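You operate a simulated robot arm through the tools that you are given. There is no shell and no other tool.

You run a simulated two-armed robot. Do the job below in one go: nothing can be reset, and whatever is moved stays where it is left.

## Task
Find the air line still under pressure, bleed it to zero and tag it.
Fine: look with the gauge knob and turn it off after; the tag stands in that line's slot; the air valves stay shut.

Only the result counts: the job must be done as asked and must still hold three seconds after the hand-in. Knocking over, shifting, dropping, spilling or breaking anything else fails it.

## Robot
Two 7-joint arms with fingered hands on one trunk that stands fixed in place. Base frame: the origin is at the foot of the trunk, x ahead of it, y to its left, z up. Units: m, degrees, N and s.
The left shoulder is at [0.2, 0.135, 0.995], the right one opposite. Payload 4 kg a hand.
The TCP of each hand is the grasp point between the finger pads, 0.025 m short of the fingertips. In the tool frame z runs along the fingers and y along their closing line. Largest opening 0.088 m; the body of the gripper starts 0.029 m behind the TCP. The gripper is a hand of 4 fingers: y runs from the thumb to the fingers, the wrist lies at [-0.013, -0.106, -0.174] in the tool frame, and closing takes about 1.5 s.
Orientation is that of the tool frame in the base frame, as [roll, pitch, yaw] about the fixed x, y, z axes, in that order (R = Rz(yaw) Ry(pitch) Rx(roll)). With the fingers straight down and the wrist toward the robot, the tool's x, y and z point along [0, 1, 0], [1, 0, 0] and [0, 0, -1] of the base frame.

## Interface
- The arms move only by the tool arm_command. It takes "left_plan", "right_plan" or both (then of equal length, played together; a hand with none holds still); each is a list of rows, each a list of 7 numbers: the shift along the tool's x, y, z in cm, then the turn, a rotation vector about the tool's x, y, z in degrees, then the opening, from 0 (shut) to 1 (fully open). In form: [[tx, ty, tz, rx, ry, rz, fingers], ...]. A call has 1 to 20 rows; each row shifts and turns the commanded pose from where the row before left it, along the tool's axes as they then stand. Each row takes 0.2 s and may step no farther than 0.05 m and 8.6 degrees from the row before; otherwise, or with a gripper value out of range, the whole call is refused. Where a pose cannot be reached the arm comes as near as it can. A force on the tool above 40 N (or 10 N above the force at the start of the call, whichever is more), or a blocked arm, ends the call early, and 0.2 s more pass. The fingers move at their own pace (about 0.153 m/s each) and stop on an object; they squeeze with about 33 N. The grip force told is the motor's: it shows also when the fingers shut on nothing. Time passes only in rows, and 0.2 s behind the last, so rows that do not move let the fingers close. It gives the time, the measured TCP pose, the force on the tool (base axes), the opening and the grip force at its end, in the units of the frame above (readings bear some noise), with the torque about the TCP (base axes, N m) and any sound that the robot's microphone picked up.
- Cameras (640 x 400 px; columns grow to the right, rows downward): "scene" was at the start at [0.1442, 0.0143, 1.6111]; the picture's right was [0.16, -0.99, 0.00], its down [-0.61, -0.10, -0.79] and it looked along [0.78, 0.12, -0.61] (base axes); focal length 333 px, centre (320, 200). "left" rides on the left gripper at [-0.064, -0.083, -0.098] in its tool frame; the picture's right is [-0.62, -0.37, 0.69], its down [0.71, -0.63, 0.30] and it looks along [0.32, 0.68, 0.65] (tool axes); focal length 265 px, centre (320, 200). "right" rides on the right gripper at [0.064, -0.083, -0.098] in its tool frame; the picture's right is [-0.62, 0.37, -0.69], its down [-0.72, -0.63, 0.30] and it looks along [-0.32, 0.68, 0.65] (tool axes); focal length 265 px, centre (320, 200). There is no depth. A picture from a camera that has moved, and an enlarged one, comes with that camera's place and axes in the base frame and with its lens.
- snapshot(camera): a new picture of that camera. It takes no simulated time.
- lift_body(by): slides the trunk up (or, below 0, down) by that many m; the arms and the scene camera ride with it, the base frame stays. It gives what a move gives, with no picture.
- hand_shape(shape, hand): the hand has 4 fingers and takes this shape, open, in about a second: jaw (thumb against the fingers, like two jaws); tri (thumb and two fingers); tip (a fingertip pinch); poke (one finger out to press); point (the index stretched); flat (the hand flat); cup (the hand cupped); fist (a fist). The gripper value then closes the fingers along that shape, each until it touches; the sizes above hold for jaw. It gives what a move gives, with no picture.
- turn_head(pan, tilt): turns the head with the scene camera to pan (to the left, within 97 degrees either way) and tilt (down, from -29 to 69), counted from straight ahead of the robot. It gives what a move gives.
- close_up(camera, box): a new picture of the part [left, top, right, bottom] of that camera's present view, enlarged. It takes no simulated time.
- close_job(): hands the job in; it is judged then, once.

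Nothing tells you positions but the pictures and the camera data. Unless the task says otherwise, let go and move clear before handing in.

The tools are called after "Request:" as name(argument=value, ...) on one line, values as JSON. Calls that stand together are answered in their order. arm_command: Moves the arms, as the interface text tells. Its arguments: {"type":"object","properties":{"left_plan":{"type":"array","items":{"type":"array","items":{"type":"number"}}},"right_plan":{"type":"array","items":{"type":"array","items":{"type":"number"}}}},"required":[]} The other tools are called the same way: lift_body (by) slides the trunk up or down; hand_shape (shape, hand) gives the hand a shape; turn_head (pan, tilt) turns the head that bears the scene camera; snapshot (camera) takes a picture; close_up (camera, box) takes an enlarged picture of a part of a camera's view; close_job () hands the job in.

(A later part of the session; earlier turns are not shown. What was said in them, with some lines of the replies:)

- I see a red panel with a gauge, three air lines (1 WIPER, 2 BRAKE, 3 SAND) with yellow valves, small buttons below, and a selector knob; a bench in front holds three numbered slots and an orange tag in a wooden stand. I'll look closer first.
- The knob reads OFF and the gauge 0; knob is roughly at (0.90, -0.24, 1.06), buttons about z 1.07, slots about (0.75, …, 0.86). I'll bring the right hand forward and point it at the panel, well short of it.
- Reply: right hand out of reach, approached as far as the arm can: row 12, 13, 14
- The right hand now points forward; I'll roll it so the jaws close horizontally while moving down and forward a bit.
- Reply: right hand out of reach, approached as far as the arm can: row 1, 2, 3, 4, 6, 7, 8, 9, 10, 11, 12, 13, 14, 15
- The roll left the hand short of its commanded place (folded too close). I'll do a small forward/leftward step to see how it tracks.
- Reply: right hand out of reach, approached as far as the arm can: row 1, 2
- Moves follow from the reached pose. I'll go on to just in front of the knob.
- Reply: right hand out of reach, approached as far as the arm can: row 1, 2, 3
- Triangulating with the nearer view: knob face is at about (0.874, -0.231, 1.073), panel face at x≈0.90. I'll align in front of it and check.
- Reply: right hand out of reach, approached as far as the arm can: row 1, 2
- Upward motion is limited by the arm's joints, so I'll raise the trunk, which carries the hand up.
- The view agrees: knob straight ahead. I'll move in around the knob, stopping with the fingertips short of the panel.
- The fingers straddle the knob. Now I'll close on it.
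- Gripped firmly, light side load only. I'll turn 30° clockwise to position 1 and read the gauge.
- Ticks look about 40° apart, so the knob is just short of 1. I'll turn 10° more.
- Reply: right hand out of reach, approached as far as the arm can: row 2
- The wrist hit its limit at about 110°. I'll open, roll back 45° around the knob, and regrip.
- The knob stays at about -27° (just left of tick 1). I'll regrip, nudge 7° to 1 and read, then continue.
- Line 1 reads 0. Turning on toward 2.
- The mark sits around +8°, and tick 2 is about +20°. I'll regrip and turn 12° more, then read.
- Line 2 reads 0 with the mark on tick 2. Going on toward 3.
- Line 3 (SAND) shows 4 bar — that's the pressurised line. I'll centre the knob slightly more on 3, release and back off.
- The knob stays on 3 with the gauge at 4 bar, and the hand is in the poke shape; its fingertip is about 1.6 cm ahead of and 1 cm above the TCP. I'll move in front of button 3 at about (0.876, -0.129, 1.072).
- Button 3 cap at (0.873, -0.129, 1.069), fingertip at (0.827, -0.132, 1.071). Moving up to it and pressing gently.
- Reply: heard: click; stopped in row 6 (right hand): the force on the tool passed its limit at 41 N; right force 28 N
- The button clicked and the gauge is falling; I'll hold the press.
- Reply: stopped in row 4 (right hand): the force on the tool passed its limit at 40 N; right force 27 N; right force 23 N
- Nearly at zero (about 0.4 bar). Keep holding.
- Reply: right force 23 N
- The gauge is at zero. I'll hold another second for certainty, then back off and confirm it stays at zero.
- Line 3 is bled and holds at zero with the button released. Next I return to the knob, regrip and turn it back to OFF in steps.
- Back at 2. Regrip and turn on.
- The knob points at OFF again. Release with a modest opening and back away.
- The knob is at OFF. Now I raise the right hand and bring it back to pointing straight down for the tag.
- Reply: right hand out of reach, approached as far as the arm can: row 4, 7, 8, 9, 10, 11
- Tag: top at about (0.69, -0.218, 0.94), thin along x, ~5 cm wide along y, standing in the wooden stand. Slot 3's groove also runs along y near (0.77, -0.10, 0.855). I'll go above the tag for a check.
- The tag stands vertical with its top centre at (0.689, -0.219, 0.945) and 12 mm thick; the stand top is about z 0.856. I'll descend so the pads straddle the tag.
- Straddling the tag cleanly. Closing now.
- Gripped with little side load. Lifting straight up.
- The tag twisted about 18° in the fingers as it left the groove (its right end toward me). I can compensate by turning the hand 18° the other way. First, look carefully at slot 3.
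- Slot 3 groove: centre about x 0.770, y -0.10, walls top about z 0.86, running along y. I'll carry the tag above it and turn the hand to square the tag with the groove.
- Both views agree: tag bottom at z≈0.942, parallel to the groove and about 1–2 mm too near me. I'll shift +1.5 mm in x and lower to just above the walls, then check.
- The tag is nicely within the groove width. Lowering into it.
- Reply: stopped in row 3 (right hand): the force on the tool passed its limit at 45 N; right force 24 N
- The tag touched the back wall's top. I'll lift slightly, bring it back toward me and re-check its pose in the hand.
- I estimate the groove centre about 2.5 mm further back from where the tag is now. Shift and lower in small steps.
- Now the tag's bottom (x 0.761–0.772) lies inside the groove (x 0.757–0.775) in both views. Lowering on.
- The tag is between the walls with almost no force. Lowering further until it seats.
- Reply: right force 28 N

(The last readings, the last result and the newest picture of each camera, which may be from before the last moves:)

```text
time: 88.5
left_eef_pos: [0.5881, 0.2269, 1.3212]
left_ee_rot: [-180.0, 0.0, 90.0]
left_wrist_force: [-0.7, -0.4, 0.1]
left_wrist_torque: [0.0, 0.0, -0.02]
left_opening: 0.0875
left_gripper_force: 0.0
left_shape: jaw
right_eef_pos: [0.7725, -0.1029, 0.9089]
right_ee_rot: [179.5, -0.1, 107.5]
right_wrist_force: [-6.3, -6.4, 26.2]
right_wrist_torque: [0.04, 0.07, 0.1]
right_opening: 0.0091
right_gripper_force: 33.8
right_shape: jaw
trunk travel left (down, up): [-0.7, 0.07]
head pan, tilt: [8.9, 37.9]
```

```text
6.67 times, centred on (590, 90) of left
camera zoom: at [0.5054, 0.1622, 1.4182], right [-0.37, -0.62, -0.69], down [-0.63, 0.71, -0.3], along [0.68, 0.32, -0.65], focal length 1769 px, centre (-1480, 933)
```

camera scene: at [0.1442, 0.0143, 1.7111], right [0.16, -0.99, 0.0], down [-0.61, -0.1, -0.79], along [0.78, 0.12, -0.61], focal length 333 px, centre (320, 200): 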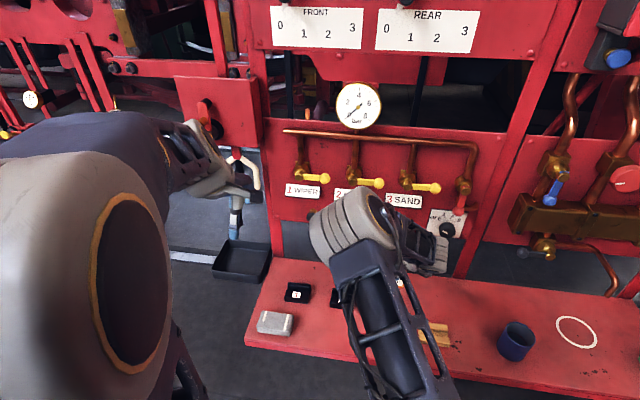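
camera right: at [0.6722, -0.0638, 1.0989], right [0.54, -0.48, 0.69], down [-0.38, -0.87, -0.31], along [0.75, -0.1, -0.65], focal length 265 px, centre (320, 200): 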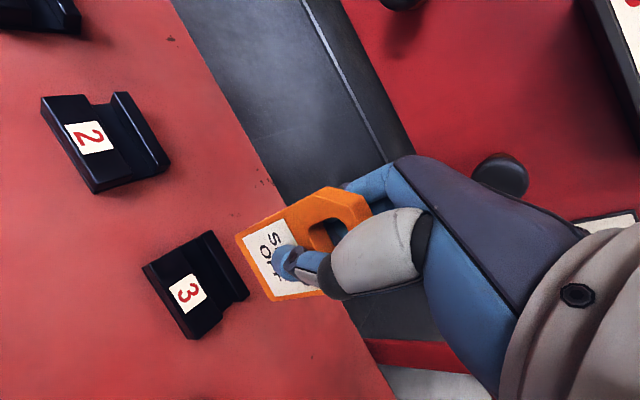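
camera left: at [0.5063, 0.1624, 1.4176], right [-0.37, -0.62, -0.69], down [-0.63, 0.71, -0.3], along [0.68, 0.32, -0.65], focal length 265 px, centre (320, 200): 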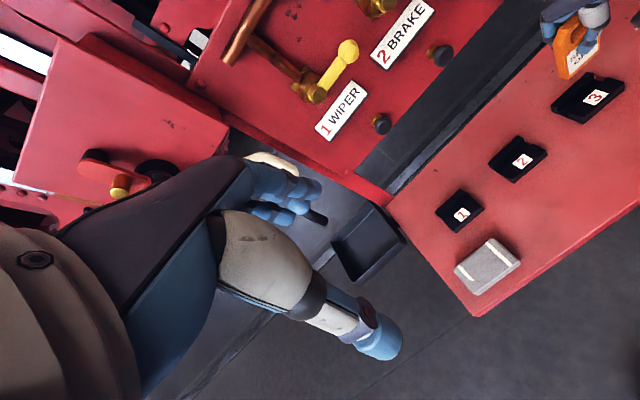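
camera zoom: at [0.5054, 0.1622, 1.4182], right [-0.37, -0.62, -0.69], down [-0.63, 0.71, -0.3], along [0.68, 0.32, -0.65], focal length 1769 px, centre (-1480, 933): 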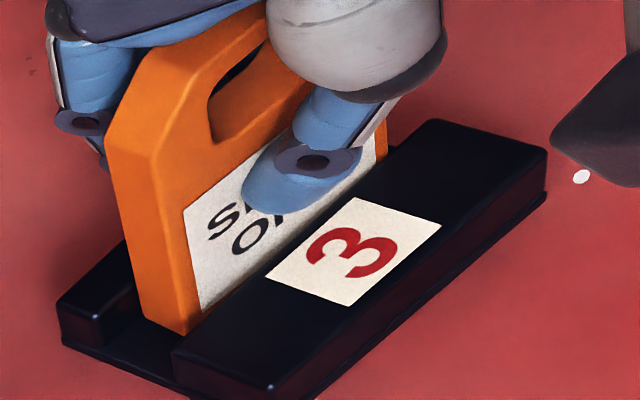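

It is seated (firm upward force at the same height it had in its stand). I'll ease off a millimetre, then open slowly.

Request:
arm_command(right_plan=[[0, 0, -0.15, 0, 0, 0, 0], [0, 0, 0, 0, 0, 0, 0], [0, 0, 0, 0, 0, 0, 0.2], [0, 0, 0, 0, 0, 0, 0.35], [0, 0, 0, 0, 0, 0, 0.5], [0, 0, 0, 0, 0, 0, 0.7], [0, 0, 0, 0, 0, 0, 0.7]])

Request:
close_up(camera="left", box=[550, 40, 630, 120])

Request:
snapshot(camera="right")

```text
time: 90.1
left_eef_pos: [0.5886, 0.2264, 1.3206]
left_ee_rot: [180.0, 0.1, 90.1]
left_wrist_force: [0.8, 0.2, 0.7]
left_wrist_torque: [0.04, -0.03, 0.05]
left_opening: 0.0876
left_gripper_force: 0.1
left_shape: jaw
right_eef_pos: [0.7723, -0.1003, 0.908]
right_ee_rot: [179.6, -0.2, 107.6]
right_wrist_force: [0.5, 0.6, -0.2]
right_wrist_torque: [0.03, -0.04, 0.01]
right_opening: 0.0613
right_gripper_force: 0.0
right_shape: jaw
trunk travel left (down, up): [-0.7, 0.07]
head pan, tilt: [8.9, 37.9]
```

```text
5.00 times, centred on (590, 80) of left
camera zoom: at [0.5063, 0.1624, 1.4176], right [-0.37, -0.62, -0.69], down [-0.63, 0.71, -0.3], along [0.68, 0.32, -0.65], focal length 1327 px, centre (-1030, 800)
```

zoom: 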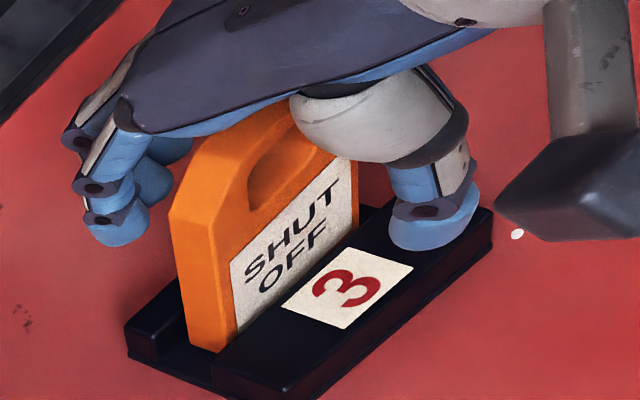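

```text
taken
camera right: at [0.6721, -0.064, 1.0057], right [0.54, -0.48, 0.69], down [-0.38, -0.87, -0.31], along [0.75, -0.1, -0.65], focal length 265 px, centre (320, 200)
```

right: 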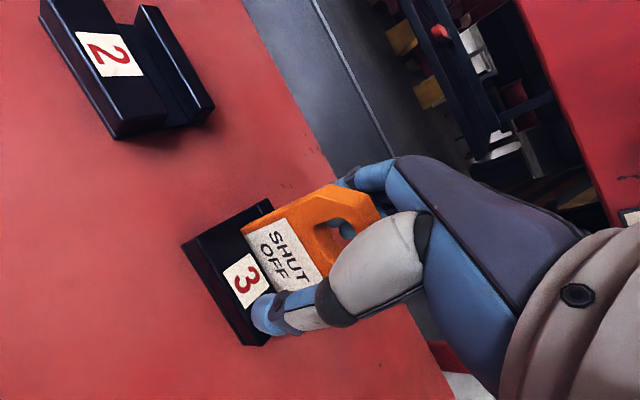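

The tag stands free in slot 3. Raising straight up and clear.

Request:
arm_command(right_plan=[[0, 0, -1, 0, 0, 0, 0.7], [0, 0, -1.5, 0, 0, 0, 0.7], [0, 0, -2, 0, 0, 0, 0.7], [0, 0, -2.5, 0, 0, 0, 0.7], [0, 0, -3, 0, 0, 0, 0.7], [0, 0, -3, 0, 0, 0, 0.7], [0, -3, -3, 0, 0, 0, 0.7], [0, -3, -3, 0, 0, 0, 0.7], [-3, -3, -2, 0, 0, 0, 0.7], [-3, -3, 0, 0, 0, 0, 0.7], [-3, -3, 0, 0, 0, 0, 0.7], [-3, 0, 0, 0, 0, 0, 0.7], [0, 0, 0, 0, 0, 0, 0.7]])

Request:
snapshot(camera="scene")

Request:
close_up(camera="left", box=[550, 40, 630, 120])

Request:
snapshot(camera="right")

```text
time: 92.9
left_eef_pos: [0.5894, 0.2272, 1.3198]
left_ee_rot: [-179.9, 0.0, 90.0]
left_wrist_force: [-0.6, -0.3, 0.8]
left_wrist_torque: [0.0, 0.01, -0.01]
left_opening: 0.0876
left_gripper_force: 0.2
left_shape: jaw
right_eef_pos: [0.6636, -0.2617, 1.1163]
right_ee_rot: [179.6, -0.1, 107.6]
right_wrist_force: [-1.0, 0.3, -0.9]
right_wrist_torque: [0.01, 0.01, 0.0]
right_opening: 0.0611
right_gripper_force: 0.0
right_shape: jaw
trunk travel left (down, up): [-0.7, 0.07]
head pan, tilt: [8.9, 37.9]
```

```text
taken
camera scene: at [0.1442, 0.0143, 1.7111], right [0.15, -0.99, 0.0], down [-0.61, -0.1, -0.79], along [0.78, 0.12, -0.61], focal length 333 px, centre (320, 200)
```

scene: 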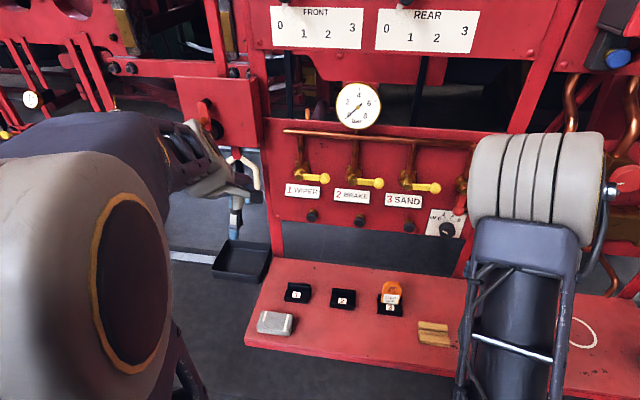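

```text
5.00 times, centred on (590, 80) of left
camera zoom: at [0.5062, 0.1623, 1.4176], right [-0.37, -0.62, -0.69], down [-0.63, 0.71, -0.3], along [0.68, 0.32, -0.65], focal length 1327 px, centre (-1030, 800)
```

zoom: 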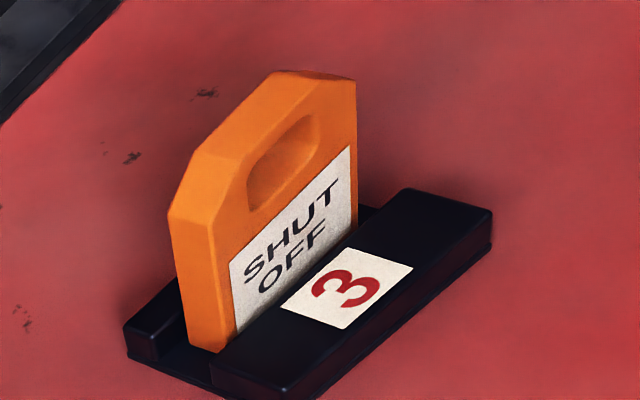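

```text
taken
camera right: at [0.5639, -0.2241, 1.2136], right [0.54, -0.48, 0.69], down [-0.38, -0.87, -0.31], along [0.75, -0.1, -0.65], focal length 265 px, centre (320, 200)
```

right: 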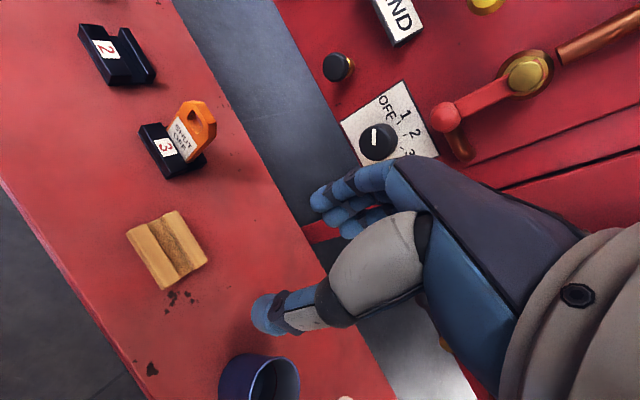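

Request:
close_up(camera="scene", box=[415, 205, 465, 245])

Request:
close_up(camera="scene", box=[320, 70, 480, 240])

Request:
close_up(camera="right", box=[320, 70, 460, 190])

Request:
close_up(camera="scene", box=[250, 260, 470, 360])

```text
10.00 times, centred on (440, 225) of scene
camera zoom: at [0.1442, 0.0143, 1.7111], right [0.15, -0.99, 0.0], down [-0.61, -0.1, -0.79], along [0.78, 0.12, -0.61], focal length 3330 px, centre (-880, -50)
```

zoom: 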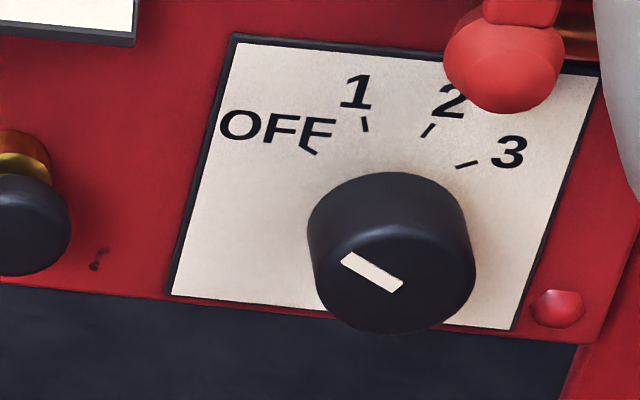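

```text
2.35 times, centred on (400, 155) of scene
camera zoom: at [0.1442, 0.0143, 1.7111], right [0.15, -0.99, 0.0], down [-0.61, -0.1, -0.79], along [0.78, 0.12, -0.61], focal length 784 px, centre (132, 306)
```

zoom: 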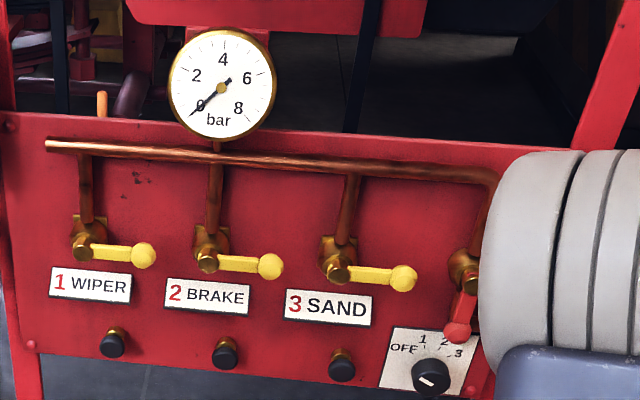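

```text
3.33 times, centred on (390, 130) of right
camera zoom: at [0.5639, -0.2241, 1.2136], right [0.54, -0.48, 0.69], down [-0.38, -0.87, -0.31], along [0.75, -0.1, -0.65], focal length 885 px, centre (87, 433)
```

zoom: 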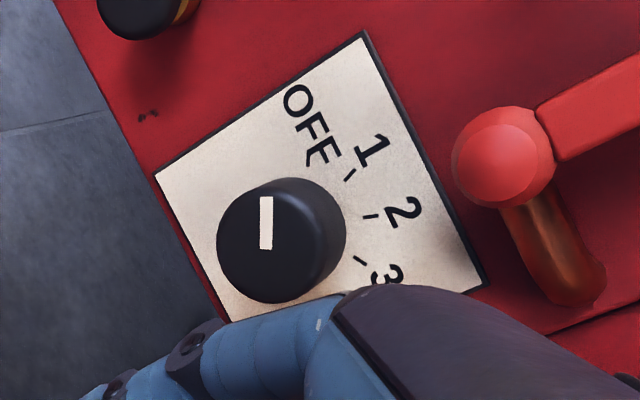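

```text
2.91 times, centred on (360, 310) of scene
camera zoom: at [0.1442, 0.0143, 1.7111], right [0.15, -0.99, 0.0], down [-0.61, -0.1, -0.79], along [0.78, 0.12, -0.61], focal length 969 px, centre (204, -120)
```

zoom: 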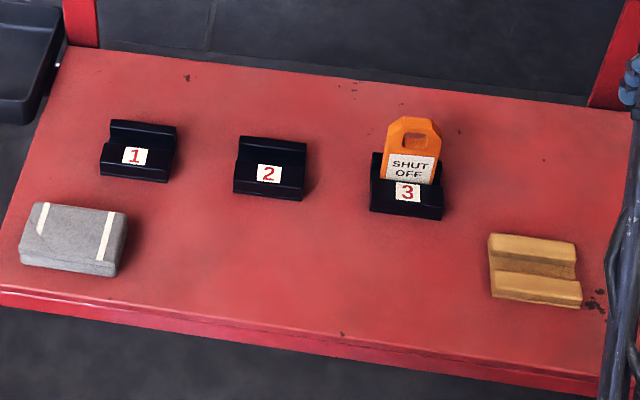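

Line 3 was the one under pressure; it is bled and reads 0. The knob is back at OFF, all three yellow valves are still shut, and the tag stands in slot 3. Both hands are clear and nothing else moved, so I'm handing in.

Request:
close_job()

```text
The job is handed in.
```

I found the pressurised line, bled it and tagged it. It was line 3 (SAND).

- **Finding it:** with the gauge knob, lines 1 and 2 read 0 and line 3 read 4 bar.
- **Bleeding it:** I held line 3's bleed button until the gauge read 0. It stayed at 0 after I let go.
- **Gauge knob:** it is turned back to OFF, with the mark lined up on the OFF tick.
- **Tag:** the SHUT OFF tag stands in slot 3. On the first try it touched the slot's back wall, so I lifted it and lined it up again. The slot did not shift.
- **Air valves:** I did not touch them, and the three yellow levers are still shut.

Both hands were clear at the hand-in, and the last pictures showed nothing else moved. The hand-in gave no verdict, only that it was received.
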